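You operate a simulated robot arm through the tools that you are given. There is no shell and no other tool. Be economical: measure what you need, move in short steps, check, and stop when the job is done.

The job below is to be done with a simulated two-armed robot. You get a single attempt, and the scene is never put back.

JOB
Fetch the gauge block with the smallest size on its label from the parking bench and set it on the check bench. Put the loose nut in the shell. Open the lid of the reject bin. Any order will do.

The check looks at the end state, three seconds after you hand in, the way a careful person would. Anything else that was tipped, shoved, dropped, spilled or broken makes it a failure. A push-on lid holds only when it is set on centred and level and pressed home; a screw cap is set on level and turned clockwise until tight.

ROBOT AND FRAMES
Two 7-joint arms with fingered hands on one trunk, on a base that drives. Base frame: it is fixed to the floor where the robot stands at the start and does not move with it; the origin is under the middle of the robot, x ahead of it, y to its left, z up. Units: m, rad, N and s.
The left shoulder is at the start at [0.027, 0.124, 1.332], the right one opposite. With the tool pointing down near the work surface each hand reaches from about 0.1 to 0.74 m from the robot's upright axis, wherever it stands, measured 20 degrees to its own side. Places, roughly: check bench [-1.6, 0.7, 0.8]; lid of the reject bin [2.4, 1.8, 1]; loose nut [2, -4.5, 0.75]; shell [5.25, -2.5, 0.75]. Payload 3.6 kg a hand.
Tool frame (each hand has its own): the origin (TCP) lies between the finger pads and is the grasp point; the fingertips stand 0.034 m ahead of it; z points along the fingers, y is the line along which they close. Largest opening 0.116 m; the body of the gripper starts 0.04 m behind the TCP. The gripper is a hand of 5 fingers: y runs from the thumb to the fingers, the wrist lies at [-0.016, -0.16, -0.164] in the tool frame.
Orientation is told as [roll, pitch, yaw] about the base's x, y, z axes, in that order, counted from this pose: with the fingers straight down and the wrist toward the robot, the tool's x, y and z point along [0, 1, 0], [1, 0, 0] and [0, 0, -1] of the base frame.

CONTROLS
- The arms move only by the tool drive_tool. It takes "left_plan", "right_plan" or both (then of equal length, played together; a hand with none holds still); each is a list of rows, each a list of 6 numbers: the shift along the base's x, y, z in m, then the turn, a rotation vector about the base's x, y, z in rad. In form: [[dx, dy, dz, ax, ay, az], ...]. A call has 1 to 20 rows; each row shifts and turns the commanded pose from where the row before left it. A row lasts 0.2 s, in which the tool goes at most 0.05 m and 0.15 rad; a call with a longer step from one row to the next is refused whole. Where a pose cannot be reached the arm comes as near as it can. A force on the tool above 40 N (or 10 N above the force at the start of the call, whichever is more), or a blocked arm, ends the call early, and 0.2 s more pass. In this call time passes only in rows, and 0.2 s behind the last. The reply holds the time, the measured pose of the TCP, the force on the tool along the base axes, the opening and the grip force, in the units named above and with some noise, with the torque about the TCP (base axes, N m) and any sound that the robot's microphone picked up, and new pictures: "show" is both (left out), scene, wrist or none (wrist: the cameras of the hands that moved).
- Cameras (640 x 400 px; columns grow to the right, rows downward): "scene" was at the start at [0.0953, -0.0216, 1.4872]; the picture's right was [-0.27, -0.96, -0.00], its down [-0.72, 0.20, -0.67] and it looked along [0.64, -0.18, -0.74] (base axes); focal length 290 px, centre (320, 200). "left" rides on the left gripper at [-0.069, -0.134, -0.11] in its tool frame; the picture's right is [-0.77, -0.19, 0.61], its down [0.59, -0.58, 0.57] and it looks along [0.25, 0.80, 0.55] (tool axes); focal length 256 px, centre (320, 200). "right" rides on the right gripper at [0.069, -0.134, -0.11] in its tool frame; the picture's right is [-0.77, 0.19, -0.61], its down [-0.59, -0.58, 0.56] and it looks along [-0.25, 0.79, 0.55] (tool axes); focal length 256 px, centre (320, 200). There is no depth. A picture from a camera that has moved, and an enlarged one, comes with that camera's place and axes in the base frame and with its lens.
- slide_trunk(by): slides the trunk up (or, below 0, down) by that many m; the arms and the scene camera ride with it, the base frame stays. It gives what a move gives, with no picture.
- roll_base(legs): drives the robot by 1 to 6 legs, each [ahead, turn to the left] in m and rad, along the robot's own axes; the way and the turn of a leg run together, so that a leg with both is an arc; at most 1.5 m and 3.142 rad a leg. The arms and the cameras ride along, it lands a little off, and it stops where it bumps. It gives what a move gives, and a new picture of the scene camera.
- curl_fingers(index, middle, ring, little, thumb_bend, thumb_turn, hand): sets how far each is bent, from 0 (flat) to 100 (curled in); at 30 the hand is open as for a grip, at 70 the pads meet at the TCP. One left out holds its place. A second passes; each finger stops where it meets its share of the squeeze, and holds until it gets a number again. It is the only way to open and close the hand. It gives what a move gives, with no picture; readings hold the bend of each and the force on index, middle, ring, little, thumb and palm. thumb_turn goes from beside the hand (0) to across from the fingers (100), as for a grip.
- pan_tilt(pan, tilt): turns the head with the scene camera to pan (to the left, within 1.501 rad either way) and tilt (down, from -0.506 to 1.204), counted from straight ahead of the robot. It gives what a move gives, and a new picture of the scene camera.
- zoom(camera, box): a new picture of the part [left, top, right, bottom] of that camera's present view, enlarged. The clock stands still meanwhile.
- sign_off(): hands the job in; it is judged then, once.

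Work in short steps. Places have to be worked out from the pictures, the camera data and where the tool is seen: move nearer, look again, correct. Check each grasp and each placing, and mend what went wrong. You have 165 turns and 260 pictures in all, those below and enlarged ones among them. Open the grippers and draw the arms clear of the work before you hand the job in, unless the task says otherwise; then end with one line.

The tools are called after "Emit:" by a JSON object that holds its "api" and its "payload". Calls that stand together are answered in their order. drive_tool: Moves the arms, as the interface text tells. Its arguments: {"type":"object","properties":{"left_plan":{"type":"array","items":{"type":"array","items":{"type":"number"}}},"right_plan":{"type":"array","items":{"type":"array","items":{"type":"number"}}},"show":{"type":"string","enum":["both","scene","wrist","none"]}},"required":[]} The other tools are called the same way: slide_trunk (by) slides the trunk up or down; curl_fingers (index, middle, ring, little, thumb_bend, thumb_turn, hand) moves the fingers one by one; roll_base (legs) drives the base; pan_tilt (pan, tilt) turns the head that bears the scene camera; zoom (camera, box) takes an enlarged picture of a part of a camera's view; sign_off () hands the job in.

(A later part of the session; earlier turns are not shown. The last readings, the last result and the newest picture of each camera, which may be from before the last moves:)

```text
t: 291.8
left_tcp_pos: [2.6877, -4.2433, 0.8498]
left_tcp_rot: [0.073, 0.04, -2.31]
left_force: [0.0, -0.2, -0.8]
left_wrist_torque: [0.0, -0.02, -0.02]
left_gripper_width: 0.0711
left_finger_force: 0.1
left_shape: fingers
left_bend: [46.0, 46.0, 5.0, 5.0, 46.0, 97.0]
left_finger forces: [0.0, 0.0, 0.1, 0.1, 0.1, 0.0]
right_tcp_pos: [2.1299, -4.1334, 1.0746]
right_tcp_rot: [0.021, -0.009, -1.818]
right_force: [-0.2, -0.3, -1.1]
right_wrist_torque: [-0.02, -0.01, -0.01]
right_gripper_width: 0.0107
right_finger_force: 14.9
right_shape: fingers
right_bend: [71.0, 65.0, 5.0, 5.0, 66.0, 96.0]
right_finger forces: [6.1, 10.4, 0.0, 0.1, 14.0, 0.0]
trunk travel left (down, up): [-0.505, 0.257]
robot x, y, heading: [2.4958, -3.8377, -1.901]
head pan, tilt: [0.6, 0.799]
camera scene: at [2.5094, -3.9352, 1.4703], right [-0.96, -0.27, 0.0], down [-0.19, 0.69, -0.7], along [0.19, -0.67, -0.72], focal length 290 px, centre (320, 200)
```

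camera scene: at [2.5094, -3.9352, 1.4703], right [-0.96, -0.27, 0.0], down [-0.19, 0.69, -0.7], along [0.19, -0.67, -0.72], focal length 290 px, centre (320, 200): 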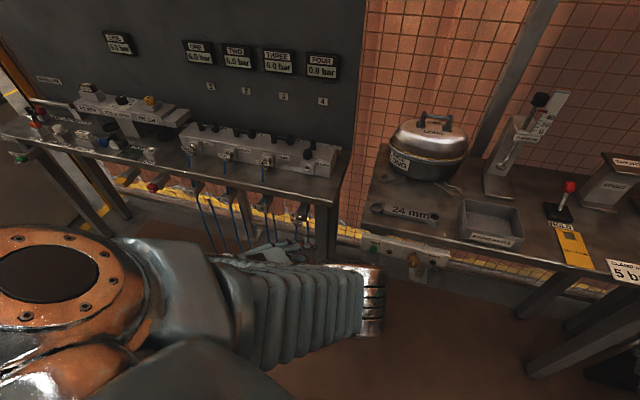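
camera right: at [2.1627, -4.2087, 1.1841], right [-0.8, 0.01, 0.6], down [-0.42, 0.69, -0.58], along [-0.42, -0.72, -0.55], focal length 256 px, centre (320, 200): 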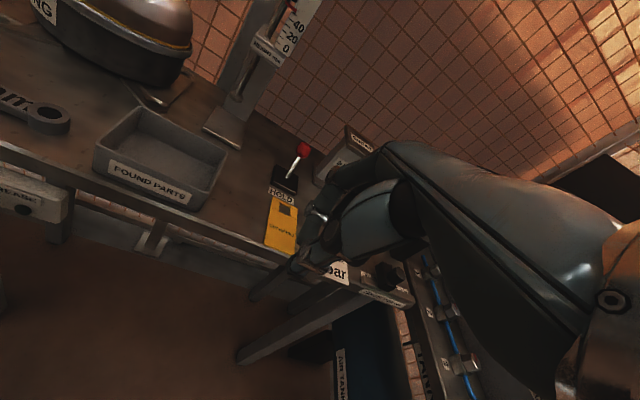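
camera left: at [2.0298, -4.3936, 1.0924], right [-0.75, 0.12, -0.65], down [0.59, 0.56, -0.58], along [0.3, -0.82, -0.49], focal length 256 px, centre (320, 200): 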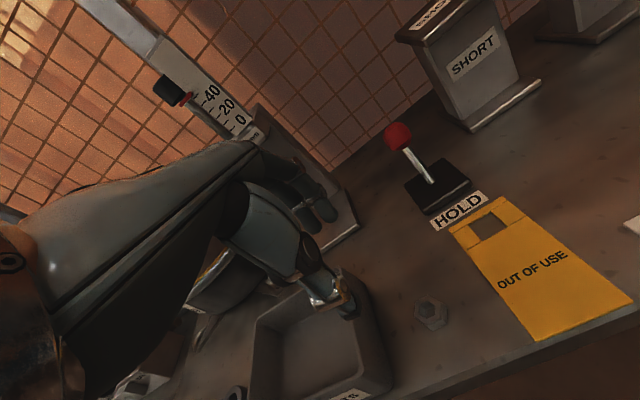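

Compact enough. Ease back a little, then turn to face east in the corridor.

Emit:
{"api": "roll_base", "payload": {"legs": [[-0.08, 0], [0, 0.9]]}}

Emit:
{"api": "pan_tilt", "payload": {"pan": 0.5, "tilt": 0.7}}

```text
t: 295.1
left_tcp_pos: [2.9589, -3.8653, 0.8489]
left_tcp_rot: [0.07, 0.04, -1.417]
left_force: [0.4, 0.0, 0.2]
left_wrist_torque: [-0.04, 0.01, -0.02]
left_gripper_width: 0.0709
left_finger_force: 0.0
left_shape: fingers
left_bend: [46.0, 46.0, 5.0, 5.0, 46.0, 97.0]
left_finger forces: [0.1, 0.0, 0.0, 0.0, 0.0, 0.0]
right_tcp_pos: [2.5253, -4.2329, 1.0751]
right_tcp_rot: [0.021, -0.01, -0.921]
right_force: [0.0, 0.0, 0.5]
right_wrist_torque: [-0.03, 0.03, 0.0]
right_gripper_width: 0.0107
right_finger_force: 14.5
right_shape: fingers
right_bend: [71.0, 65.0, 5.0, 5.0, 66.0, 96.0]
right_finger forces: [5.9, 10.2, 0.0, 0.0, 13.2, 0.1]
trunk travel left (down, up): [-0.505, 0.257]
robot x, y, heading: [2.5255, -3.762, -1.004]
head pan, tilt: [0.6, 0.799]
camera scene: at [2.6081, -3.8126, 1.4702], right [-0.4, -0.92, 0.0], down [-0.66, 0.28, -0.7], along [0.64, -0.28, -0.72], focal length 290 px, centre (320, 200)
```

scene: 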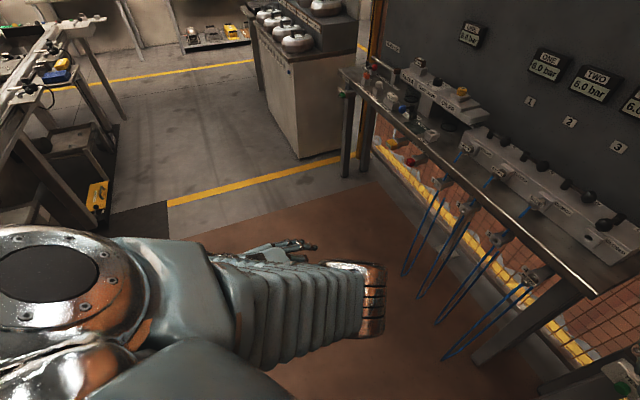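

```text
t: 295.8
left_tcp_pos: [2.9599, -3.867, 0.8496]
left_tcp_rot: [0.073, 0.039, -1.417]
left_force: [0.0, -0.6, -0.3]
left_wrist_torque: [-0.01, 0.0, -0.01]
left_gripper_width: 0.0711
left_finger_force: 0.1
left_shape: fingers
left_bend: [46.0, 46.0, 5.0, 5.0, 46.0, 97.0]
left_finger forces: [0.0, 0.1, 0.0, 0.0, 0.0, 0.0]
right_tcp_pos: [2.5248, -4.2334, 1.0736]
right_tcp_rot: [0.022, -0.011, -0.92]
right_force: [0.0, 1.1, -1.5]
right_wrist_torque: [-0.02, -0.01, -0.01]
right_gripper_width: 0.0105
right_finger_force: 14.4
right_shape: fingers
right_bend: [71.0, 65.0, 5.0, 5.0, 66.0, 96.0]
right_finger forces: [6.0, 10.1, 0.0, 0.1, 13.4, 0.0]
trunk travel left (down, up): [-0.505, 0.257]
robot x, y, heading: [2.521, -3.7631, -1.007]
head pan, tilt: [0.499, 0.7]
camera scene: at [2.608, -3.8221, 1.4784], right [-0.49, -0.87, 0.0], down [-0.56, 0.31, -0.76], along [0.67, -0.37, -0.64], focal length 290 px, centre (320, 200)
```

scene: 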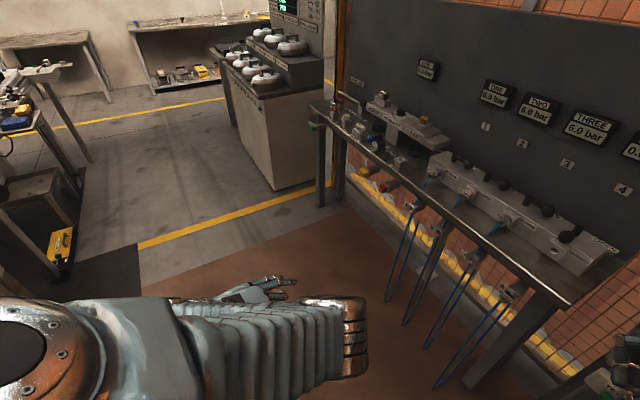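

Corridor clear. Drive out east along y≈-3.88.

Emit:
{"api": "roll_base", "payload": {"legs": [[0, 0.91], [1.25, 0], [0, 0.1], [1.4, 0]]}}

Emit:
{"api": "pan_tilt", "payload": {"pan": 0.3, "tilt": 0.6}}

```text
t: 311.5
left_tcp_pos: [5.4599, -3.5075, 0.8486]
left_tcp_rot: [0.072, 0.04, -0.37]
left_force: [-0.7, 0.5, 0.6]
left_wrist_torque: [0.01, 0.0, -0.02]
left_gripper_width: 0.0709
left_finger_force: 0.1
left_shape: fingers
left_bend: [46.0, 46.0, 5.0, 5.0, 46.0, 97.0]
left_finger forces: [0.1, 0.0, 0.0, 0.0, 0.0, 0.1]
right_tcp_pos: [5.5606, -4.0681, 1.0745]
right_tcp_rot: [0.022, -0.01, 0.124]
right_force: [-0.6, 0.2, -0.5]
right_wrist_torque: [-0.05, -0.01, 0.03]
right_gripper_width: 0.0105
right_finger_force: 14.4
right_shape: fingers
right_bend: [71.0, 65.0, 5.0, 5.0, 66.0, 96.0]
right_finger forces: [5.9, 10.1, 0.1, 0.0, 12.9, 0.1]
trunk travel left (down, up): [-0.505, 0.257]
robot x, y, heading: [5.151, -3.8367, 0.042]
head pan, tilt: [0.499, 0.7]
camera scene: at [5.246, -3.7904, 1.4785], right [0.51, -0.86, 0.0], down [-0.55, -0.33, -0.76], along [0.66, 0.39, -0.64], focal length 290 px, centre (320, 200)
```

scene: 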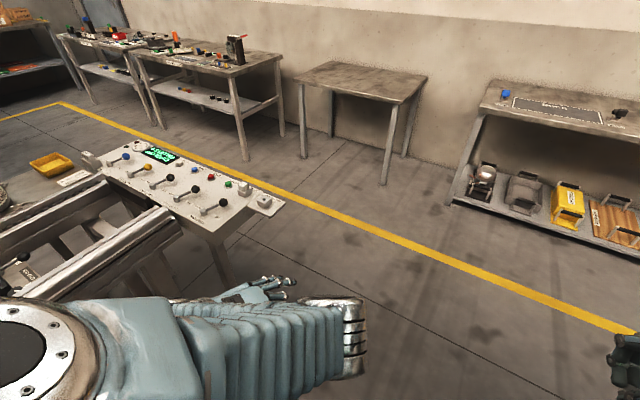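

```text
t: 312.2
left_tcp_pos: [5.4594, -3.509, 0.849]
left_tcp_rot: [0.074, 0.04, -0.369]
left_force: [0.0, -0.6, 0.6]
left_wrist_torque: [0.01, 0.0, -0.02]
left_gripper_width: 0.0711
left_finger_force: 0.1
left_shape: fingers
left_bend: [46.0, 46.0, 5.0, 5.0, 46.0, 97.0]
left_finger forces: [0.0, 0.0, 0.0, 0.0, 0.0, 0.0]
right_tcp_pos: [5.5593, -4.0673, 1.0747]
right_tcp_rot: [0.021, -0.009, 0.127]
right_force: [0.2, 1.5, -1.0]
right_wrist_torque: [0.03, 0.01, 0.01]
right_gripper_width: 0.0105
right_finger_force: 14.9
right_shape: fingers
right_bend: [71.0, 65.0, 5.0, 5.0, 66.0, 96.0]
right_finger forces: [5.8, 10.1, 0.1, 0.0, 12.8, 0.0]
trunk travel left (down, up): [-0.505, 0.257]
robot x, y, heading: [5.1535, -3.8366, 0.04]
head pan, tilt: [0.3, 0.6]
camera scene: at [5.2562, -3.8044, 1.4871], right [0.33, -0.94, 0.0], down [-0.53, -0.19, -0.82], along [0.78, 0.28, -0.57], focal length 290 px, centre (320, 200)
```

scene: 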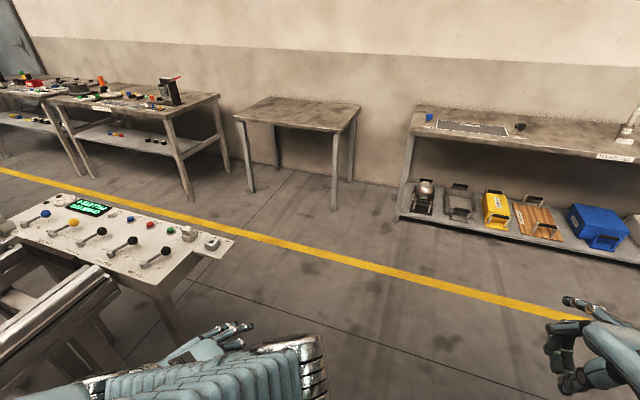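

Continue: out to x≈6.35, north past the console, then west to face the shell from the north.

Emit:
{"api": "roll_base", "payload": {"legs": [[0, 0.26], [1.25, 0], [0, 1.27], [1.4, 0], [0.3, 0]]}}

Emit:
{"api": "pan_tilt", "payload": {"pan": 1.4, "tilt": 0.5}}

```text
t: 330.8
left_tcp_pos: [6.0795, -1.4444, 0.8467]
left_tcp_rot: [0.071, 0.039, 1.138]
left_force: [0.2, 0.1, 0.2]
left_wrist_torque: [0.0, 0.03, 0.02]
left_gripper_width: 0.0714
left_finger_force: 0.1
left_shape: fingers
left_bend: [46.0, 46.0, 5.0, 5.0, 46.0, 97.0]
left_finger forces: [0.1, 0.1, 0.1, 0.0, 0.1, 0.1]
right_tcp_pos: [6.642, -1.3787, 1.0739]
right_tcp_rot: [0.02, -0.008, 1.633]
right_force: [0.3, -0.2, -0.5]
right_wrist_torque: [-0.03, 0.02, -0.03]
right_gripper_width: 0.0104
right_finger_force: 14.2
right_shape: fingers
right_bend: [71.0, 65.0, 5.0, 5.0, 66.0, 96.0]
right_finger forces: [5.6, 10.0, 0.0, 0.0, 12.5, 0.1]
trunk travel left (down, up): [-0.505, 0.257]
robot x, y, heading: [6.3848, -1.7736, 1.551]
head pan, tilt: [0.3, 0.6]
camera scene: at [6.362, -1.6658, 1.487], right [0.96, 0.27, 0.0], down [0.15, -0.54, -0.82], along [-0.23, 0.79, -0.57], focal length 290 px, centre (320, 200)
```

scene: 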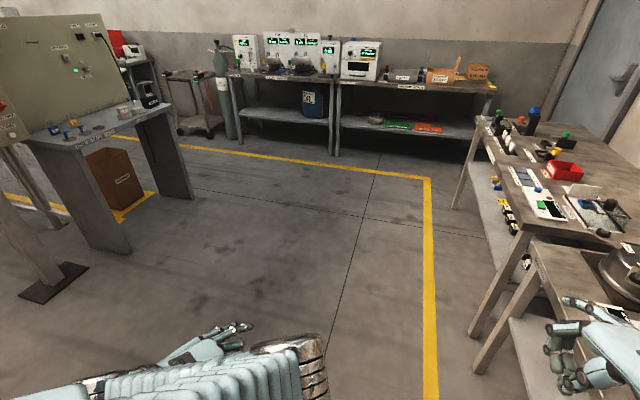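

```text
t: 332.2
left_tcp_pos: [6.0791, -1.4449, 0.8488]
left_tcp_rot: [0.071, 0.04, 1.138]
left_force: [-0.3, 0.8, 0.0]
left_wrist_torque: [0.02, 0.0, -0.01]
left_gripper_width: 0.0711
left_finger_force: 0.0
left_shape: fingers
left_bend: [46.0, 46.0, 5.0, 5.0, 46.0, 97.0]
left_finger forces: [0.0, 0.0, 0.0, 0.0, 0.0, 0.0]
right_tcp_pos: [6.6431, -1.3798, 1.075]
right_tcp_rot: [0.021, -0.009, 1.634]
right_force: [0.3, -0.7, -0.6]
right_wrist_torque: [-0.02, 0.01, 0.0]
right_gripper_width: 0.0102
right_finger_force: 14.2
right_shape: fingers
right_bend: [71.0, 65.0, 5.0, 5.0, 66.0, 96.0]
right_finger forces: [5.6, 10.1, 0.1, 0.0, 12.5, 0.1]
trunk travel left (down, up): [-0.505, 0.257]
robot x, y, heading: [6.3854, -1.7712, 1.545]
head pan, tilt: [1.4, 0.499]
camera scene: at [6.2969, -1.7339, 1.4962], right [0.19, 0.98, 0.0], down [0.47, -0.09, -0.88], along [-0.86, 0.17, -0.48], focal length 290 px, centre (320, 200)
```

scene: 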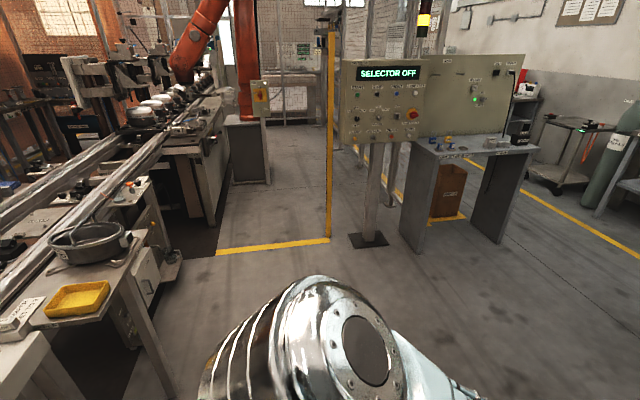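

Shell at ≈(5.295,-2.38), rim z≈0.88. Drive to (5.45,-1.77) and face south.

Emit:
{"api": "roll_base", "payload": {"legs": [[0, 1.59], [0.93, 0], [0, 1.57]]}}

Emit:
{"api": "pan_tilt", "payload": {"pan": -0.2, "tilt": 0.85}}

```text
t: 344.6
left_tcp_pos: [5.7457, -2.0857, 0.8491]
left_tcp_rot: [0.071, 0.041, -2.04]
left_force: [-0.1, 0.7, -0.1]
left_wrist_torque: [-0.03, 0.03, -0.01]
left_gripper_width: 0.0712
left_finger_force: 0.0
left_shape: fingers
left_bend: [46.0, 46.0, 5.0, 5.0, 46.0, 97.0]
left_finger forces: [0.0, 0.0, 0.0, 0.0, 0.0, 0.1]
right_tcp_pos: [5.1779, -2.1302, 1.0744]
right_tcp_rot: [0.022, -0.01, -1.543]
right_force: [-0.5, 0.4, -0.8]
right_wrist_torque: [0.01, 0.03, -0.01]
right_gripper_width: 0.0096
right_finger_force: 12.9
right_shape: fingers
right_bend: [71.0, 66.0, 5.0, 5.0, 67.0, 96.0]
right_finger forces: [5.1, 9.2, 0.0, 0.0, 12.0, 0.0]
trunk travel left (down, up): [-0.505, 0.257]
robot x, y, heading: [5.4498, -1.7453, -1.63]
head pan, tilt: [1.4, 0.499]
camera scene: at [5.5378, -1.7886, 1.4962], right [-0.23, -0.97, 0.0], down [-0.47, 0.11, -0.88], along [0.85, -0.2, -0.48], focal length 290 px, centre (320, 200)
```

scene: 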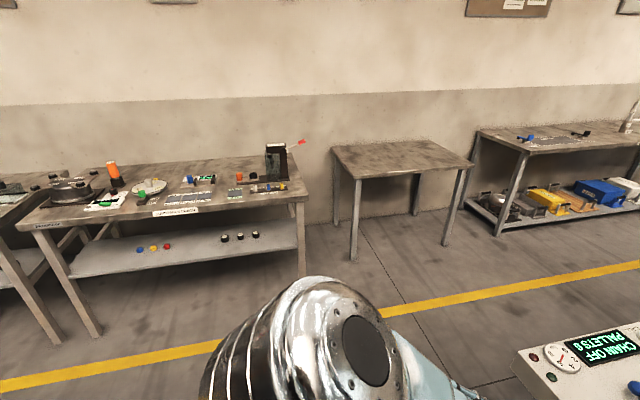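

```text
t: 346.3
left_tcp_pos: [5.7455, -2.085, 0.8485]
left_tcp_rot: [0.072, 0.041, -2.04]
left_force: [-0.3, 0.8, -0.9]
left_wrist_torque: [0.02, 0.03, 0.01]
left_gripper_width: 0.0711
left_finger_force: 0.0
left_shape: fingers
left_bend: [46.0, 46.0, 5.0, 5.0, 46.0, 97.0]
left_finger forces: [0.0, 0.1, 0.0, 0.1, 0.0, 0.0]
right_tcp_pos: [5.1783, -2.1305, 1.0754]
right_tcp_rot: [0.021, -0.012, -1.543]
right_force: [-0.1, 0.3, -0.1]
right_wrist_torque: [0.01, 0.0, -0.02]
right_gripper_width: 0.0095
right_finger_force: 13.2
right_shape: fingers
right_bend: [71.0, 66.0, 5.0, 5.0, 67.0, 96.0]
right_finger forces: [5.2, 9.2, 0.0, 0.1, 12.0, 0.0]
trunk travel left (down, up): [-0.505, 0.257]
robot x, y, heading: [5.4496, -1.7443, -1.627]
head pan, tilt: [-0.201, 0.85]
camera scene: at [5.429, -1.8434, 1.4662], right [-0.97, 0.26, 0.0], down [0.19, 0.73, -0.66], along [-0.17, -0.64, -0.75], focal length 290 px, centre (320, 200)
```

scene: 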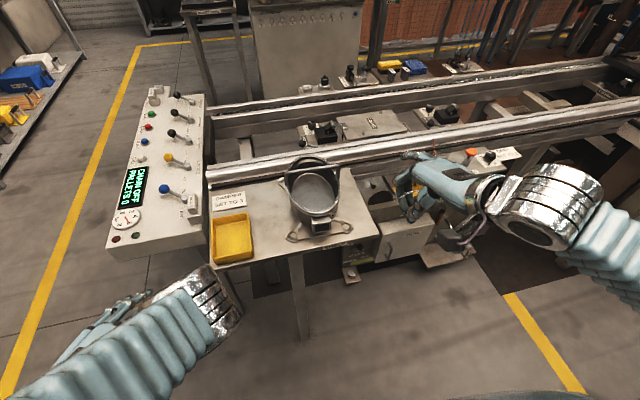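

Zoom on the shell to see its opening.

Emit:
{"api": "zoom", "payload": {"camera": "scene", "box": [260, 140, 380, 250]}}

```text
3.64 times, centred on (320, 195) of scene
camera zoom: at [5.429, -1.8434, 1.4662], right [-0.97, 0.26, 0.0], down [0.19, 0.73, -0.66], along [-0.17, -0.64, -0.75], focal length 1055 px, centre (320, 218)
```

zoom: 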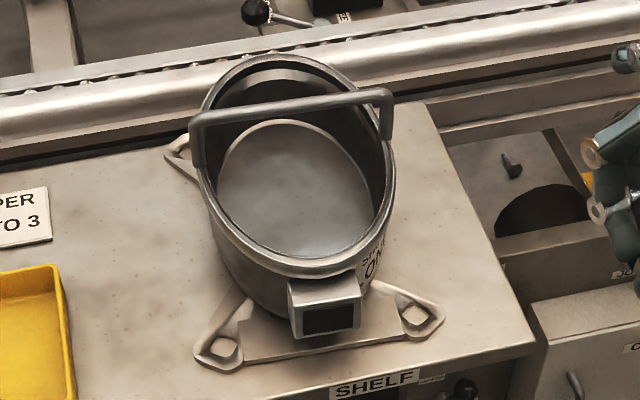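

The shell is an open pot with a bail across its south part; I'll aim at the open north half, ≈(5.308,-2.335). Move over it high and look with the wrist camera.

Emit:
{"api": "drive_tool", "payload": {"right_plan": [[0.03, -0.035, 0.01, 0, 0, 0], [0.035, -0.035, 0.01, 0, 0, 0], [0.035, -0.035, 0, 0, 0, 0], [0.03, -0.035, 0, 0, 0, 0], [0, -0.035, 0, 0, 0, 0]], "show": "both"}}

```text
refused: row 2 steps farther than a row can; nothing moved
```

Steps slightly too long; redo with shorter rows.

Emit:
{"api": "drive_tool", "payload": {"right_plan": [[0.025, -0.035, 0.01, 0, 0, 0], [0.025, -0.035, 0.01, 0, 0, 0], [0.025, -0.035, 0, 0, 0, 0], [0.025, -0.035, 0, 0, 0, 0], [0.03, -0.035, 0, 0, 0, 0]], "show": "both"}}

```text
t: 347.5
left_tcp_pos: [5.7459, -2.0857, 0.848]
left_tcp_rot: [0.071, 0.04, -2.038]
left_force: [-0.4, 0.4, -0.6]
left_wrist_torque: [0.0, 0.03, -0.01]
left_gripper_width: 0.0711
left_finger_force: 0.2
left_shape: fingers
left_bend: [46.0, 46.0, 5.0, 5.0, 46.0, 97.0]
left_finger forces: [0.1, 0.1, 0.0, 0.0, 0.0, 0.0]
right_tcp_pos: [5.3095, -2.3066, 1.0933]
right_tcp_rot: [0.019, -0.008, -1.542]
right_force: [0.4, -0.4, 0.3]
right_wrist_torque: [0.01, -0.04, -0.02]
right_gripper_width: 0.0
right_finger_force: 0.0
right_shape: fingers
right_bend: [72.0, 71.0, 5.0, 5.0, 71.0, 97.0]
right_finger forces: [0.1, 0.0, 0.0, 0.0, 0.0, 0.1]
trunk travel left (down, up): [-0.505, 0.257]
robot x, y, heading: [5.4502, -1.7469, -1.628]
head pan, tilt: [-0.201, 0.85]
camera scene: at [5.4309, -1.8446, 1.4661], right [-0.97, 0.26, 0.0], down [0.19, 0.73, -0.66], along [-0.17, -0.64, -0.75], focal length 290 px, centre (320, 200)
camera right: at [5.3725, -2.1693, 1.2022], right [-0.78, -0.2, 0.6], down [-0.59, 0.55, -0.58], along [-0.21, -0.81, -0.55], focal length 256 px, centre (320, 200)
```

scene: 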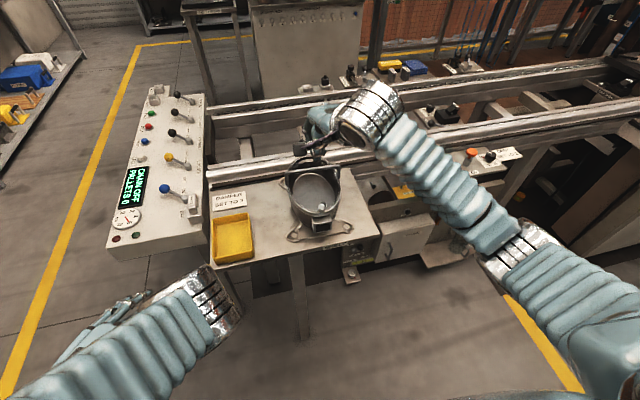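
right: 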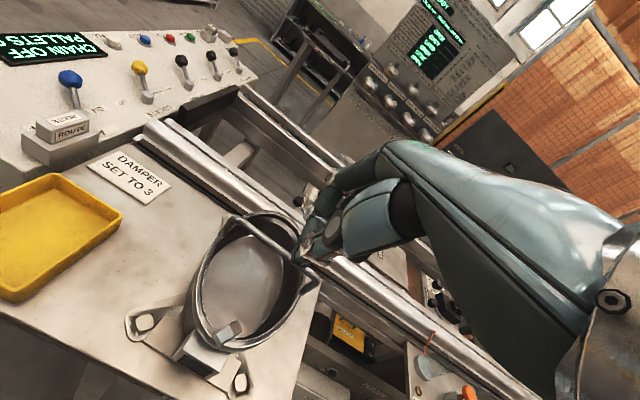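

The grip went to zero: the nut slipped — it looks like it landed in the shell. Zoom in both views to verify.

Emit:
{"api": "zoom", "payload": {"camera": "scene", "box": [270, 150, 370, 240]}}

Emit:
{"api": "zoom", "payload": {"camera": "right", "box": [160, 200, 340, 390]}}

```text
4.44 times, centred on (320, 195) of scene
camera zoom: at [5.4309, -1.8446, 1.4661], right [-0.97, 0.26, 0.0], down [0.19, 0.73, -0.66], along [-0.17, -0.64, -0.75], focal length 1289 px, centre (320, 222)
```

zoom: 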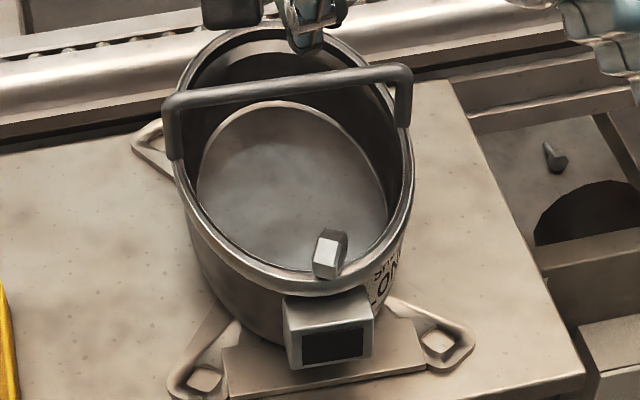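

```text
2.11 times, centred on (250, 295) of right
camera zoom: at [5.3725, -2.1693, 1.2022], right [-0.78, -0.2, 0.6], down [-0.59, 0.55, -0.58], along [-0.21, -0.81, -0.55], focal length 539 px, centre (467, 0)
```

zoom: 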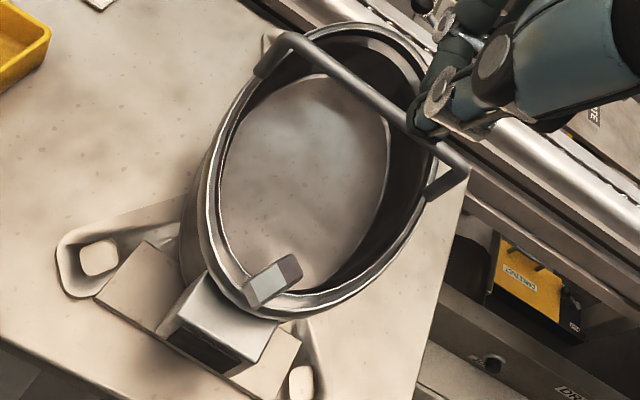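

The nut may still be falling in that frame. Raise the hand a bit and look again.

Emit:
{"api": "drive_tool", "payload": {"right_plan": [[0, 0.0, 0.02, 0, 0, 0], [0, 0.0, 0.02, 0, 0, 0], [0, 0, 0, 0, 0, 0], [0, 0, 0, 0, 0, 0]], "show": "both"}}

Emit:
{"api": "zoom", "payload": {"camera": "right", "box": [160, 200, 340, 390]}}

Emit:
{"api": "zoom", "payload": {"camera": "scene", "box": [270, 150, 370, 240]}}

```text
t: 348.5
left_tcp_pos: [5.7444, -2.0863, 0.8492]
left_tcp_rot: [0.072, 0.04, -2.039]
left_force: [0.2, 0.1, -0.8]
left_wrist_torque: [-0.02, -0.01, 0.01]
left_gripper_width: 0.071
left_finger_force: 0.0
left_shape: fingers
left_bend: [46.0, 46.0, 5.0, 5.0, 46.0, 97.0]
left_finger forces: [0.0, 0.1, 0.0, 0.0, 0.0, 0.1]
right_tcp_pos: [5.3087, -2.3054, 1.1346]
right_tcp_rot: [0.02, -0.01, -1.544]
right_force: [1.0, -0.1, -0.3]
right_wrist_torque: [-0.03, 0.0, -0.01]
right_gripper_width: 0.0002
right_finger_force: 0.1
right_shape: fingers
right_bend: [72.0, 71.0, 5.0, 5.0, 71.0, 97.0]
right_finger forces: [0.0, 0.1, 0.0, 0.0, 0.0, 0.0]
trunk travel left (down, up): [-0.505, 0.257]
robot x, y, heading: [5.4496, -1.7486, -1.632]
head pan, tilt: [-0.201, 0.85]
camera scene: at [5.4291, -1.8435, 1.4662], right [-0.97, 0.26, 0.0], down [0.19, 0.73, -0.66], along [-0.17, -0.64, -0.75], focal length 290 px, centre (320, 200)
camera right: at [5.3703, -2.1679, 1.2432], right [-0.78, -0.2, 0.6], down [-0.59, 0.55, -0.58], along [-0.21, -0.81, -0.55], focal length 256 px, centre (320, 200)
```

scene: 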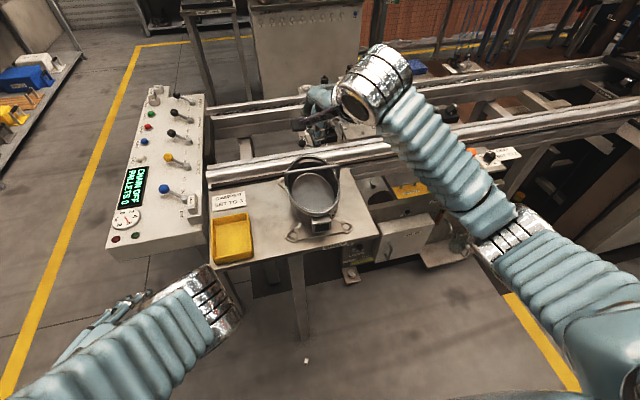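
right: 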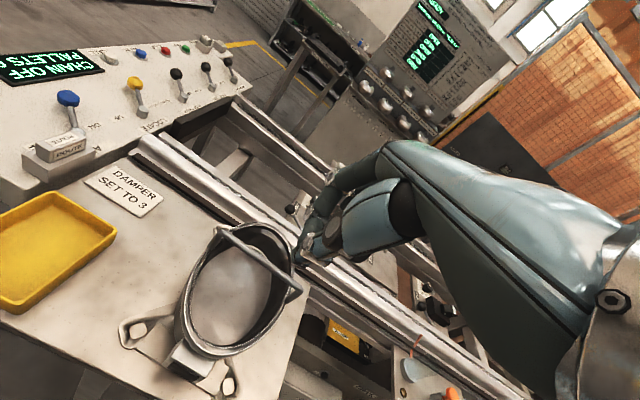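

```text
2.11 times, centred on (250, 295) of right
camera zoom: at [5.3703, -2.1679, 1.2432], right [-0.78, -0.2, 0.6], down [-0.59, 0.55, -0.58], along [-0.21, -0.81, -0.55], focal length 539 px, centre (467, 0)
```

zoom: 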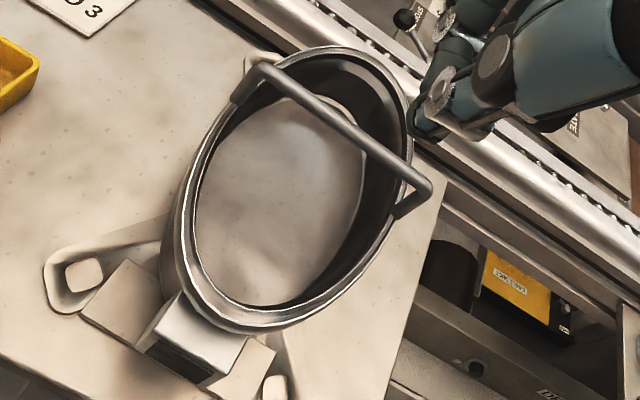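

```text
4.44 times, centred on (320, 195) of scene
camera zoom: at [5.4291, -1.8435, 1.4662], right [-0.97, 0.26, 0.0], down [0.19, 0.73, -0.66], along [-0.17, -0.64, -0.75], focal length 1289 px, centre (320, 222)
```

zoom: 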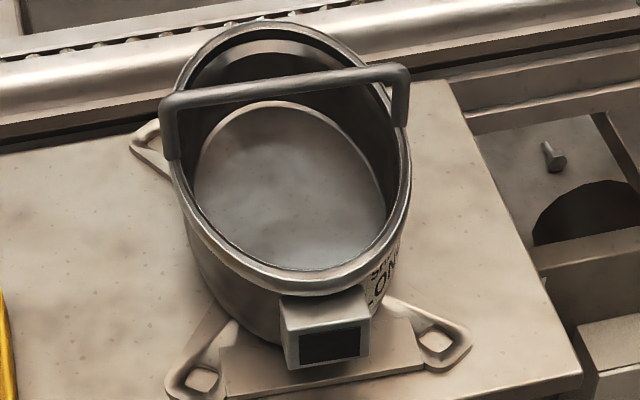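

The nut bounced out onto the floor in front of the shelf. Look at where it lies.

Emit:
{"api": "pan_tilt", "payload": {"pan": 0.1, "tilt": 1.15}}

Emit:
{"api": "zoom", "payload": {"camera": "scene", "box": [240, 100, 440, 300]}}

```text
t: 349.3
left_tcp_pos: [5.7458, -2.0857, 0.8482]
left_tcp_rot: [0.071, 0.04, -2.04]
left_force: [0.3, -0.3, -0.2]
left_wrist_torque: [-0.01, 0.04, 0.0]
left_gripper_width: 0.0709
left_finger_force: 0.1
left_shape: fingers
left_bend: [46.0, 46.0, 5.0, 5.0, 46.0, 97.0]
left_finger forces: [0.0, 0.0, 0.0, 0.0, 0.1, 0.0]
right_tcp_pos: [5.3073, -2.3052, 1.1332]
right_tcp_rot: [0.021, -0.009, -1.543]
right_force: [0.4, 0.2, 0.8]
right_wrist_torque: [0.0, 0.01, 0.0]
right_gripper_width: 0.0002
right_finger_force: 0.1
right_shape: fingers
right_bend: [72.0, 71.0, 5.0, 5.0, 71.0, 97.0]
right_finger forces: [0.0, 0.0, 0.1, 0.1, 0.0, 0.1]
trunk travel left (down, up): [-0.505, 0.257]
robot x, y, heading: [5.4506, -1.7446, -1.627]
head pan, tilt: [0.099, 1.15]
camera scene: at [5.4516, -1.8275, 1.4454], right [-1.0, -0.04, 0.0], down [-0.04, 0.91, -0.41], along [0.02, -0.41, -0.91], focal length 290 px, centre (320, 200)
```

scene: 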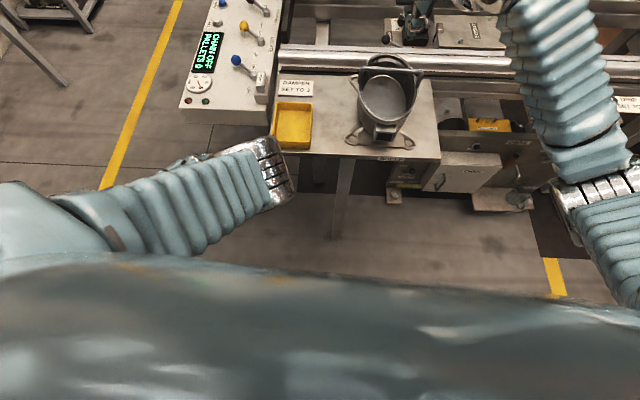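

```text
2.00 times, centred on (340, 200) of scene
camera zoom: at [5.4516, -1.8275, 1.4454], right [-1.0, -0.04, 0.0], down [-0.04, 0.91, -0.41], along [0.02, -0.41, -0.91], focal length 580 px, centre (280, 200)
```

zoom: 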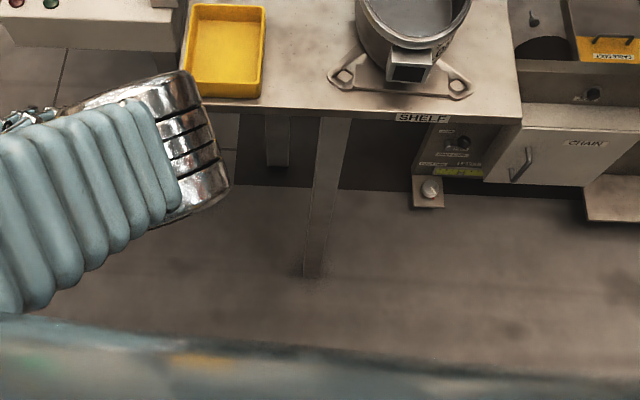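

The nut must have rolled toward my base. Back up 0.35 m and look down.

Emit:
{"api": "roll_base", "payload": {"legs": [[-0.35, 0]]}}

Emit:
{"api": "pan_tilt", "payload": {"pan": 0.0, "tilt": 0.9}}

```text
t: 351.6
left_tcp_pos: [5.7658, -1.7338, 0.8482]
left_tcp_rot: [0.072, 0.041, -2.04]
left_force: [0.7, 0.6, -1.2]
left_wrist_torque: [0.01, 0.01, -0.01]
left_gripper_width: 0.0712
left_finger_force: 0.1
left_shape: fingers
left_bend: [46.0, 46.0, 5.0, 5.0, 46.0, 97.0]
left_finger forces: [0.1, 0.0, 0.0, 0.0, 0.0, 0.0]
right_tcp_pos: [5.3287, -1.9557, 1.134]
right_tcp_rot: [0.022, -0.011, -1.542]
right_force: [0.1, -0.3, 0.5]
right_wrist_torque: [-0.01, -0.01, 0.0]
right_gripper_width: 0.0
right_finger_force: 0.1
right_shape: fingers
right_bend: [72.0, 71.0, 5.0, 5.0, 71.0, 97.0]
right_finger forces: [0.0, 0.1, 0.1, 0.1, 0.0, 0.0]
trunk travel left (down, up): [-0.505, 0.257]
robot x, y, heading: [5.4667, -1.3939, -1.627]
head pan, tilt: [0.099, 1.15]
camera scene: at [5.4721, -1.4768, 1.4454], right [-1.0, -0.04, 0.0], down [-0.04, 0.91, -0.41], along [0.02, -0.41, -0.91], focal length 290 px, centre (320, 200)
```

scene: 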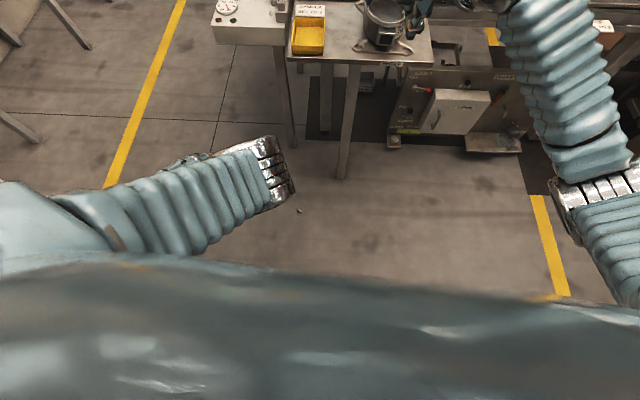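

```text
t: 352.4
left_tcp_pos: [5.766, -1.7355, 0.8488]
left_tcp_rot: [0.072, 0.039, -2.037]
left_force: [-0.4, 0.2, 0.3]
left_wrist_torque: [0.0, 0.02, -0.01]
left_gripper_width: 0.0713
left_finger_force: 0.1
left_shape: fingers
left_bend: [46.0, 46.0, 5.0, 5.0, 46.0, 97.0]
left_finger forces: [0.1, 0.1, 0.1, 0.0, 0.1, 0.0]
right_tcp_pos: [5.3286, -1.956, 1.1338]
right_tcp_rot: [0.021, -0.01, -1.54]
right_force: [0.5, 1.1, -0.1]
right_wrist_torque: [0.0, 0.0, -0.01]
right_gripper_width: 0.0
right_finger_force: 0.2
right_shape: fingers
right_bend: [72.0, 71.0, 5.0, 5.0, 71.0, 97.0]
right_finger forces: [0.1, 0.0, 0.0, 0.1, 0.0, 0.1]
trunk travel left (down, up): [-0.505, 0.257]
robot x, y, heading: [5.4718, -1.3932, -1.624]
head pan, tilt: [0.0, 0.901]
camera scene: at [5.4652, -1.4933, 1.4622], right [-1.0, 0.06, 0.0], down [0.04, 0.78, -0.62], along [-0.04, -0.62, -0.78], focal length 290 px, centre (320, 200)
```

scene: 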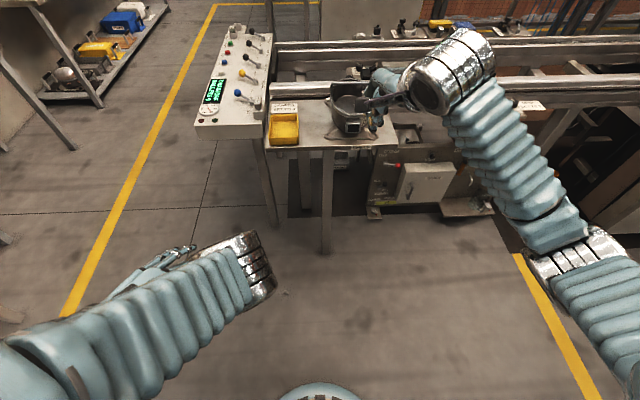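

Nut rests on the floor at ≈(5.607,-2.057). I'll pick it with the right hand from a lowered trunk. First draw the right hand in and open it, then stand at (5.85,-1.71).

Emit:
{"api": "drive_tool", "payload": {"right_plan": [[-0.02, 0.035, -0.01, 0, 0, 0], [-0.02, 0.035, -0.01, 0, 0, 0], [-0.02, 0.035, -0.01, 0, 0, 0], [-0.02, 0.035, -0.01, 0, 0, 0], [-0.02, 0.035, -0.01, 0, 0, 0]], "show": "none"}}

Emit:
{"api": "curl_fingers", "payload": {"hand": "right", "index": 42, "middle": 42, "ring": 42, "little": 42, "thumb_bend": 42}}

Emit:
{"api": "roll_base", "payload": {"legs": [[0, 0.93], [0.489, 0], [0, -0.9]]}}

Emit:
{"api": "pan_tilt", "payload": {"pan": -0.5, "tilt": 1.15}}

```text
t: 353.6
left_tcp_pos: [5.7632, -1.7343, 0.8499]
left_tcp_rot: [0.074, 0.04, -2.039]
left_force: [-0.7, 1.6, 0.1]
left_wrist_torque: [-0.04, -0.01, 0.02]
left_gripper_width: 0.0711
left_finger_force: 0.0
left_shape: fingers
left_bend: [46.0, 46.0, 5.0, 5.0, 46.0, 97.0]
left_finger forces: [0.0, 0.0, 0.1, 0.1, 0.0, 0.0]
right_tcp_pos: [5.2175, -1.7891, 1.0758]
right_tcp_rot: [0.023, -0.012, -1.541]
right_force: [0.1, -0.1, 0.2]
right_wrist_torque: [-0.02, -0.08, -0.03]
right_gripper_width: 0.0
right_finger_force: 0.0
right_shape: fingers
right_bend: [72.0, 71.0, 5.0, 5.0, 71.0, 97.0]
right_finger forces: [0.1, 0.0, 0.0, 0.1, 0.1, 0.0]
right hand out of reach, approached as far as the arm can: row 5
trunk travel left (down, up): [-0.505, 0.257]
robot x, y, heading: [5.4702, -1.3919, -1.626]
head pan, tilt: [0.0, 0.901]
```

```text
t: 354.6
left_tcp_pos: [5.7647, -1.7349, 0.8486]
left_tcp_rot: [0.072, 0.041, -2.038]
left_force: [0.5, -0.1, 1.3]
left_wrist_torque: [-0.02, 0.01, 0.0]
left_gripper_width: 0.0713
left_finger_force: 0.0
left_shape: fingers
left_bend: [46.0, 46.0, 5.0, 5.0, 46.0, 97.0]
left_finger forces: [0.0, 0.0, 0.0, 0.1, 0.0, 0.0]
right_tcp_pos: [5.218, -1.7915, 1.0748]
right_tcp_rot: [0.024, -0.011, -1.54]
right_force: [-0.2, 0.0, 0.5]
right_wrist_torque: [0.03, -0.01, -0.01]
right_gripper_width: 0.0823
right_finger_force: 0.1
right_shape: fingers
right_bend: [42.0, 42.0, 42.0, 42.0, 42.0, 97.0]
right_finger forces: [0.0, 0.0, 0.0, 0.0, 0.0, 0.1]
trunk travel left (down, up): [-0.505, 0.257]
robot x, y, heading: [5.469, -1.3972, -1.626]
head pan, tilt: [0.0, 0.901]
```

```text
t: 362.1
left_tcp_pos: [6.1379, -2.0419, 0.8486]
left_tcp_rot: [0.074, 0.039, -2.016]
left_force: [-0.4, -0.4, 0.1]
left_wrist_torque: [-0.02, 0.0, 0.01]
left_gripper_width: 0.0709
left_finger_force: 0.1
left_shape: fingers
left_bend: [46.0, 46.0, 5.0, 5.0, 46.0, 97.0]
left_finger forces: [0.0, 0.0, 0.1, 0.0, 0.0, 0.1]
right_tcp_pos: [5.5923, -2.1097, 1.0759]
right_tcp_rot: [0.024, -0.009, -1.522]
right_force: [-0.1, 0.1, 0.6]
right_wrist_torque: [0.02, -0.03, -0.02]
right_gripper_width: 0.0824
right_finger_force: 0.1
right_shape: fingers
right_bend: [42.0, 42.0, 42.0, 42.0, 42.0, 97.0]
right_finger forces: [0.1, 0.0, 0.0, 0.0, 0.1, 0.0]
trunk travel left (down, up): [-0.505, 0.257]
robot x, y, heading: [5.8372, -1.7098, -1.605]
head pan, tilt: [0.0, 0.901]
camera scene: at [5.8319, -1.8062, 1.4623], right [-1.0, 0.04, 0.0], down [0.03, 0.78, -0.62], along [-0.02, -0.62, -0.78], focal length 290 px, centre (320, 200)
```

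scene: 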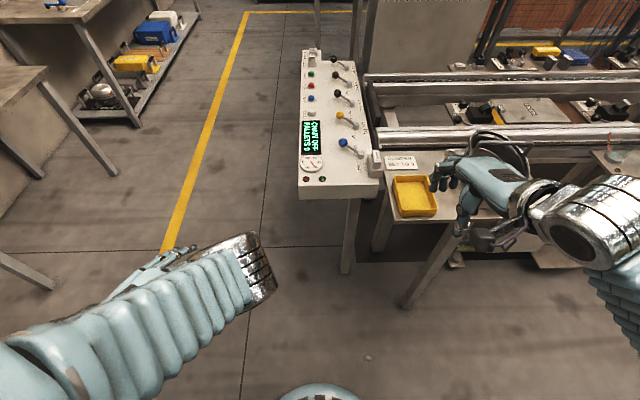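

```text
t: 363.0
left_tcp_pos: [6.1375, -2.0423, 0.8476]
left_tcp_rot: [0.073, 0.041, -2.017]
left_force: [0.3, 0.0, 0.9]
left_wrist_torque: [0.0, 0.04, -0.02]
left_gripper_width: 0.071
left_finger_force: 0.0
left_shape: fingers
left_bend: [46.0, 46.0, 5.0, 5.0, 46.0, 97.0]
left_finger forces: [0.0, 0.0, 0.0, 0.0, 0.0, 0.0]
right_tcp_pos: [5.5927, -2.109, 1.0754]
right_tcp_rot: [0.022, -0.009, -1.519]
right_force: [-0.7, -0.5, -0.9]
right_wrist_torque: [0.0, 0.01, -0.01]
right_gripper_width: 0.0825
right_finger_force: 0.1
right_shape: fingers
right_bend: [42.0, 42.0, 42.0, 42.0, 42.0, 97.0]
right_finger forces: [0.0, 0.1, 0.0, 0.0, 0.0, 0.0]
trunk travel left (down, up): [-0.505, 0.257]
robot x, y, heading: [5.8391, -1.7107, -1.606]
head pan, tilt: [-0.499, 1.15]
camera scene: at [5.8044, -1.7822, 1.4454], right [-0.86, 0.51, 0.0], down [0.46, 0.79, -0.41], along [-0.21, -0.35, -0.91], focal length 290 px, centre (320, 200)
```

scene: 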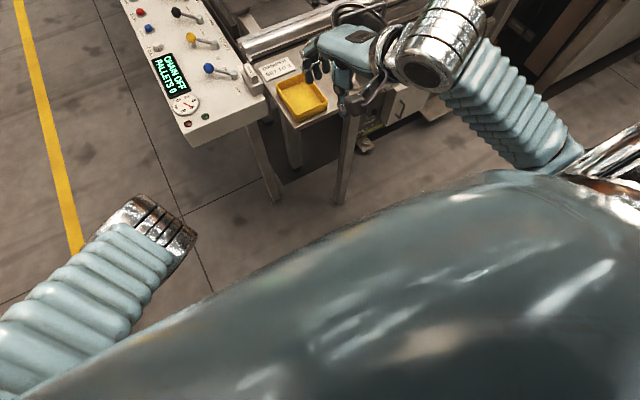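

Nut still at (5.610,-2.056). Move the right hand above it (and lower), then slide the trunk down.

Emit:
{"api": "drive_tool", "payload": {"right_plan": [[0.003, 0.012, -0.04, 0, 0, -0.01], [0.003, 0.011, -0.04, 0, 0, -0.01], [0.003, 0.01, -0.04, 0, 0, -0.01], [0.004, 0.01, -0.04, 0, 0, -0.01], [0.004, 0.01, -0.04, 0, 0, -0.01]], "show": "both"}}

```text
t: 364.2
left_tcp_pos: [6.1371, -2.0415, 0.8477]
left_tcp_rot: [0.072, 0.039, -2.017]
left_force: [0.4, 0.0, -1.0]
left_wrist_torque: [0.03, -0.01, 0.0]
left_gripper_width: 0.0709
left_finger_force: 0.0
left_shape: fingers
left_bend: [46.0, 46.0, 5.0, 5.0, 46.0, 97.0]
left_finger forces: [0.0, 0.0, 0.1, 0.1, 0.1, 0.1]
right_tcp_pos: [5.6088, -2.0564, 0.8771]
right_tcp_rot: [0.02, -0.012, -1.569]
right_force: [-0.9, 0.7, -0.7]
right_wrist_torque: [-0.02, -0.01, 0.01]
right_gripper_width: 0.0824
right_finger_force: 0.0
right_shape: fingers
right_bend: [42.0, 42.0, 42.0, 42.0, 42.0, 97.0]
right_finger forces: [0.1, 0.0, 0.0, 0.0, 0.1, 0.1]
trunk travel left (down, up): [-0.505, 0.257]
robot x, y, heading: [5.836, -1.7104, -1.602]
head pan, tilt: [-0.499, 1.15]
camera scene: at [5.8047, -1.7819, 1.4454], right [-0.86, 0.51, 0.0], down [0.47, 0.79, -0.41], along [-0.21, -0.35, -0.91], focal length 290 px, centre (320, 200)
camera right: at [5.6749, -1.9206, 0.9847], right [-0.78, -0.18, 0.6], down [-0.58, 0.57, -0.58], along [-0.23, -0.8, -0.55], focal length 256 px, centre (320, 200)
```

scene: 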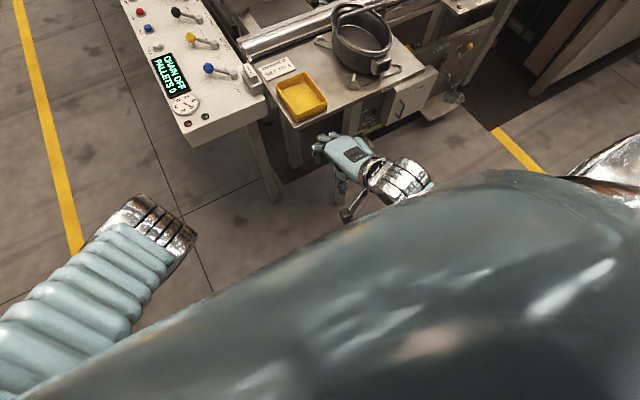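
right: 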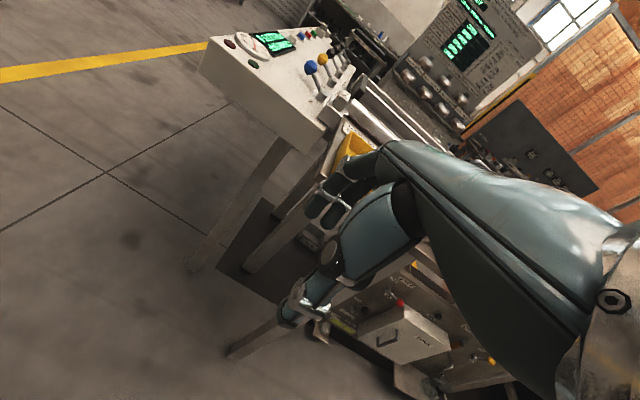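

Clear below. Lower the trunk 0.3 and look.

Emit:
{"api": "slide_trunk", "payload": {"by": -0.3}}

Emit:
{"api": "drive_tool", "payload": {"right_plan": [[0, 0, -0.04, 0, 0, 0], [0, 0, -0.04, 0, 0, 0]], "show": "wrist"}}

```text
t: 367.3
left_tcp_pos: [6.1599, -2.1167, 0.5996]
left_tcp_rot: [0.213, -0.065, -2.06]
left_force: [0.5, 0.5, 0.0]
left_wrist_torque: [-0.01, -0.03, 0.01]
left_gripper_width: 0.0712
left_finger_force: 0.1
left_shape: fingers
left_bend: [46.0, 46.0, 5.0, 5.0, 46.0, 97.0]
left_finger forces: [0.0, 0.1, 0.1, 0.0, 0.0, 0.0]
right_tcp_pos: [5.6085, -2.055, 0.5759]
right_tcp_rot: [0.023, -0.01, -1.57]
right_force: [0.2, -0.7, 0.6]
right_wrist_torque: [0.0, 0.0, 0.04]
right_gripper_width: 0.0825
right_finger_force: 0.1
right_shape: fingers
right_bend: [42.0, 42.0, 42.0, 42.0, 42.0, 97.0]
right_finger forces: [0.0, 0.0, 0.0, 0.1, 0.0, 0.0]
trunk travel left (down, up): [-0.205, 0.557]
robot x, y, heading: [5.837, -1.7121, -1.602]
head pan, tilt: [-0.499, 1.15]
stopped: the arm was blocked; the commanded pose is now the measured one
```

```text
t: 367.9
left_tcp_pos: [6.1596, -2.1183, 0.5979]
left_tcp_rot: [0.209, -0.067, -2.061]
left_force: [-0.3, 0.6, 0.4]
left_wrist_torque: [-0.01, 0.04, 0.0]
left_gripper_width: 0.0712
left_finger_force: 0.1
left_shape: fingers
left_bend: [46.0, 46.0, 5.0, 5.0, 46.0, 97.0]
left_finger forces: [0.0, 0.1, 0.1, 0.1, 0.1, 0.0]
right_tcp_pos: [5.6097, -2.0556, 0.4952]
right_tcp_rot: [0.021, -0.01, -1.57]
right_force: [0.6, -0.2, 0.0]
right_wrist_torque: [0.0, 0.03, 0.0]
right_gripper_width: 0.0825
right_finger_force: 0.1
right_shape: fingers
right_bend: [42.0, 42.0, 42.0, 42.0, 42.0, 97.0]
right_finger forces: [0.0, 0.0, 0.0, 0.0, 0.0, 0.0]
trunk travel left (down, up): [-0.205, 0.557]
robot x, y, heading: [5.8357, -1.7116, -1.608]
head pan, tilt: [-0.499, 1.15]
camera right: at [5.6756, -1.9202, 0.6052], right [-0.78, -0.18, 0.6], down [-0.58, 0.57, -0.58], along [-0.23, -0.8, -0.55], focal length 256 px, centre (320, 200)
```

right: 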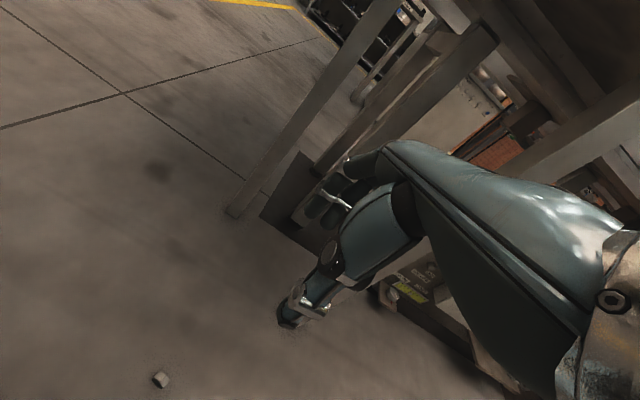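

Nut is directly below the right hand (5.608,-2.051). The left elbow met the base; raise the left hand, then lower the trunk the rest.

Emit:
{"api": "drive_tool", "payload": {"left_plan": [[0.01, 0, 0.045, 0, 0, 0], [0.01, 0, 0.045, 0, 0, 0], [0.01, 0, 0.045, 0, 0, 0], [0.01, 0, 0.045, 0, 0, 0], [0.01, 0, 0.045, 0, 0, 0], [0.01, 0, 0.045, 0, 0, 0]], "right_plan": [[0, 0, 0, 0, 0, 0], [0, 0, 0, 0, 0, 0], [0, 0, 0.0, 0, 0, 0], [0, 0, 0.0, 0, 0, 0], [0, 0, 0.02, 0, 0, 0], [0, 0, 0.02, 0, 0, 0]], "show": "none"}}

Emit:
{"api": "slide_trunk", "payload": {"by": -0.2}}

Emit:
{"api": "pan_tilt", "payload": {"pan": 0.4, "tilt": 0.8}}

```text
t: 369.3
left_tcp_pos: [6.2182, -2.1151, 0.8659]
left_tcp_rot: [0.206, -0.065, -2.063]
left_force: [-0.6, 0.0, 0.0]
left_wrist_torque: [-0.03, 0.01, 0.03]
left_gripper_width: 0.0712
left_finger_force: 0.0
left_shape: fingers
left_bend: [46.0, 46.0, 5.0, 5.0, 46.0, 97.0]
left_finger forces: [0.1, 0.0, 0.0, 0.1, 0.1, 0.0]
right_tcp_pos: [5.6093, -2.0563, 0.5364]
right_tcp_rot: [0.022, -0.007, -1.572]
right_force: [0.1, 0.6, -0.4]
right_wrist_torque: [0.01, 0.04, 0.0]
right_gripper_width: 0.0827
right_finger_force: 0.1
right_shape: fingers
right_bend: [42.0, 42.0, 42.0, 42.0, 42.0, 97.0]
right_finger forces: [0.0, 0.0, 0.0, 0.0, 0.0, 0.0]
trunk travel left (down, up): [-0.205, 0.557]
robot x, y, heading: [5.8384, -1.7139, -1.606]
head pan, tilt: [-0.499, 1.15]
```

```text
t: 371.5
left_tcp_pos: [6.2182, -2.1173, 0.6666]
left_tcp_rot: [0.208, -0.068, -2.061]
left_force: [-0.5, 0.8, -0.5]
left_wrist_torque: [-0.02, 0.02, -0.03]
left_gripper_width: 0.071
left_finger_force: 0.1
left_shape: fingers
left_bend: [46.0, 46.0, 5.0, 5.0, 46.0, 97.0]
left_finger forces: [0.1, 0.0, 0.0, 0.0, 0.1, 0.0]
right_tcp_pos: [5.6091, -2.0568, 0.3361]
right_tcp_rot: [0.023, -0.011, -1.572]
right_force: [-0.4, -1.2, 0.4]
right_wrist_torque: [-0.01, 0.0, 0.0]
right_gripper_width: 0.0825
right_finger_force: 0.0
right_shape: fingers
right_bend: [42.0, 42.0, 42.0, 42.0, 42.0, 97.0]
right_finger forces: [0.1, 0.0, 0.1, 0.1, 0.0, 0.0]
trunk travel left (down, up): [-0.005, 0.757]
robot x, y, heading: [5.8382, -1.7104, -1.606]
head pan, tilt: [-0.499, 1.15]
```

```text
t: 372.7
left_tcp_pos: [6.2184, -2.1175, 0.667]
left_tcp_rot: [0.207, -0.064, -2.061]
left_force: [0.0, -0.7, -0.3]
left_wrist_torque: [0.0, 0.0, 0.01]
left_gripper_width: 0.0713
left_finger_force: 0.0
left_shape: fingers
left_bend: [46.0, 46.0, 5.0, 5.0, 46.0, 97.0]
left_finger forces: [0.0, 0.1, 0.0, 0.1, 0.0, 0.0]
right_tcp_pos: [5.6086, -2.0546, 0.3354]
right_tcp_rot: [0.024, -0.008, -1.571]
right_force: [-0.1, -0.3, 0.5]
right_wrist_torque: [0.02, -0.04, -0.01]
right_gripper_width: 0.0827
right_finger_force: 0.1
right_shape: fingers
right_bend: [42.0, 42.0, 42.0, 42.0, 42.0, 97.0]
right_finger forces: [0.1, 0.0, 0.0, 0.0, 0.1, 0.1]
trunk travel left (down, up): [-0.005, 0.757]
robot x, y, heading: [5.835, -1.711, -1.607]
head pan, tilt: [0.4, 0.799]
camera scene: at [5.8561, -2.0159, 0.9478], right [-0.93, -0.35, 0.0], down [-0.25, 0.67, -0.7], along [0.25, -0.65, -0.72], focal length 290 px, centre (320, 200)
```

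scene: 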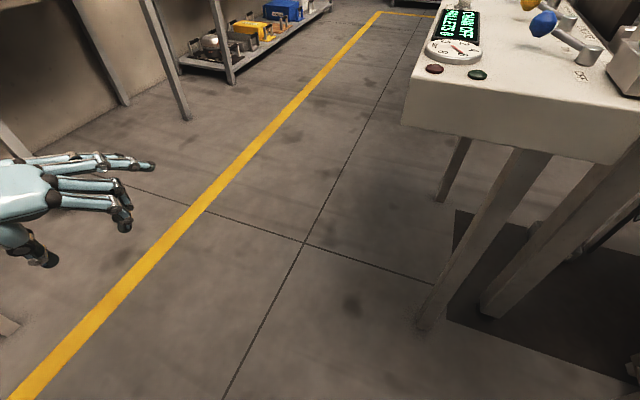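

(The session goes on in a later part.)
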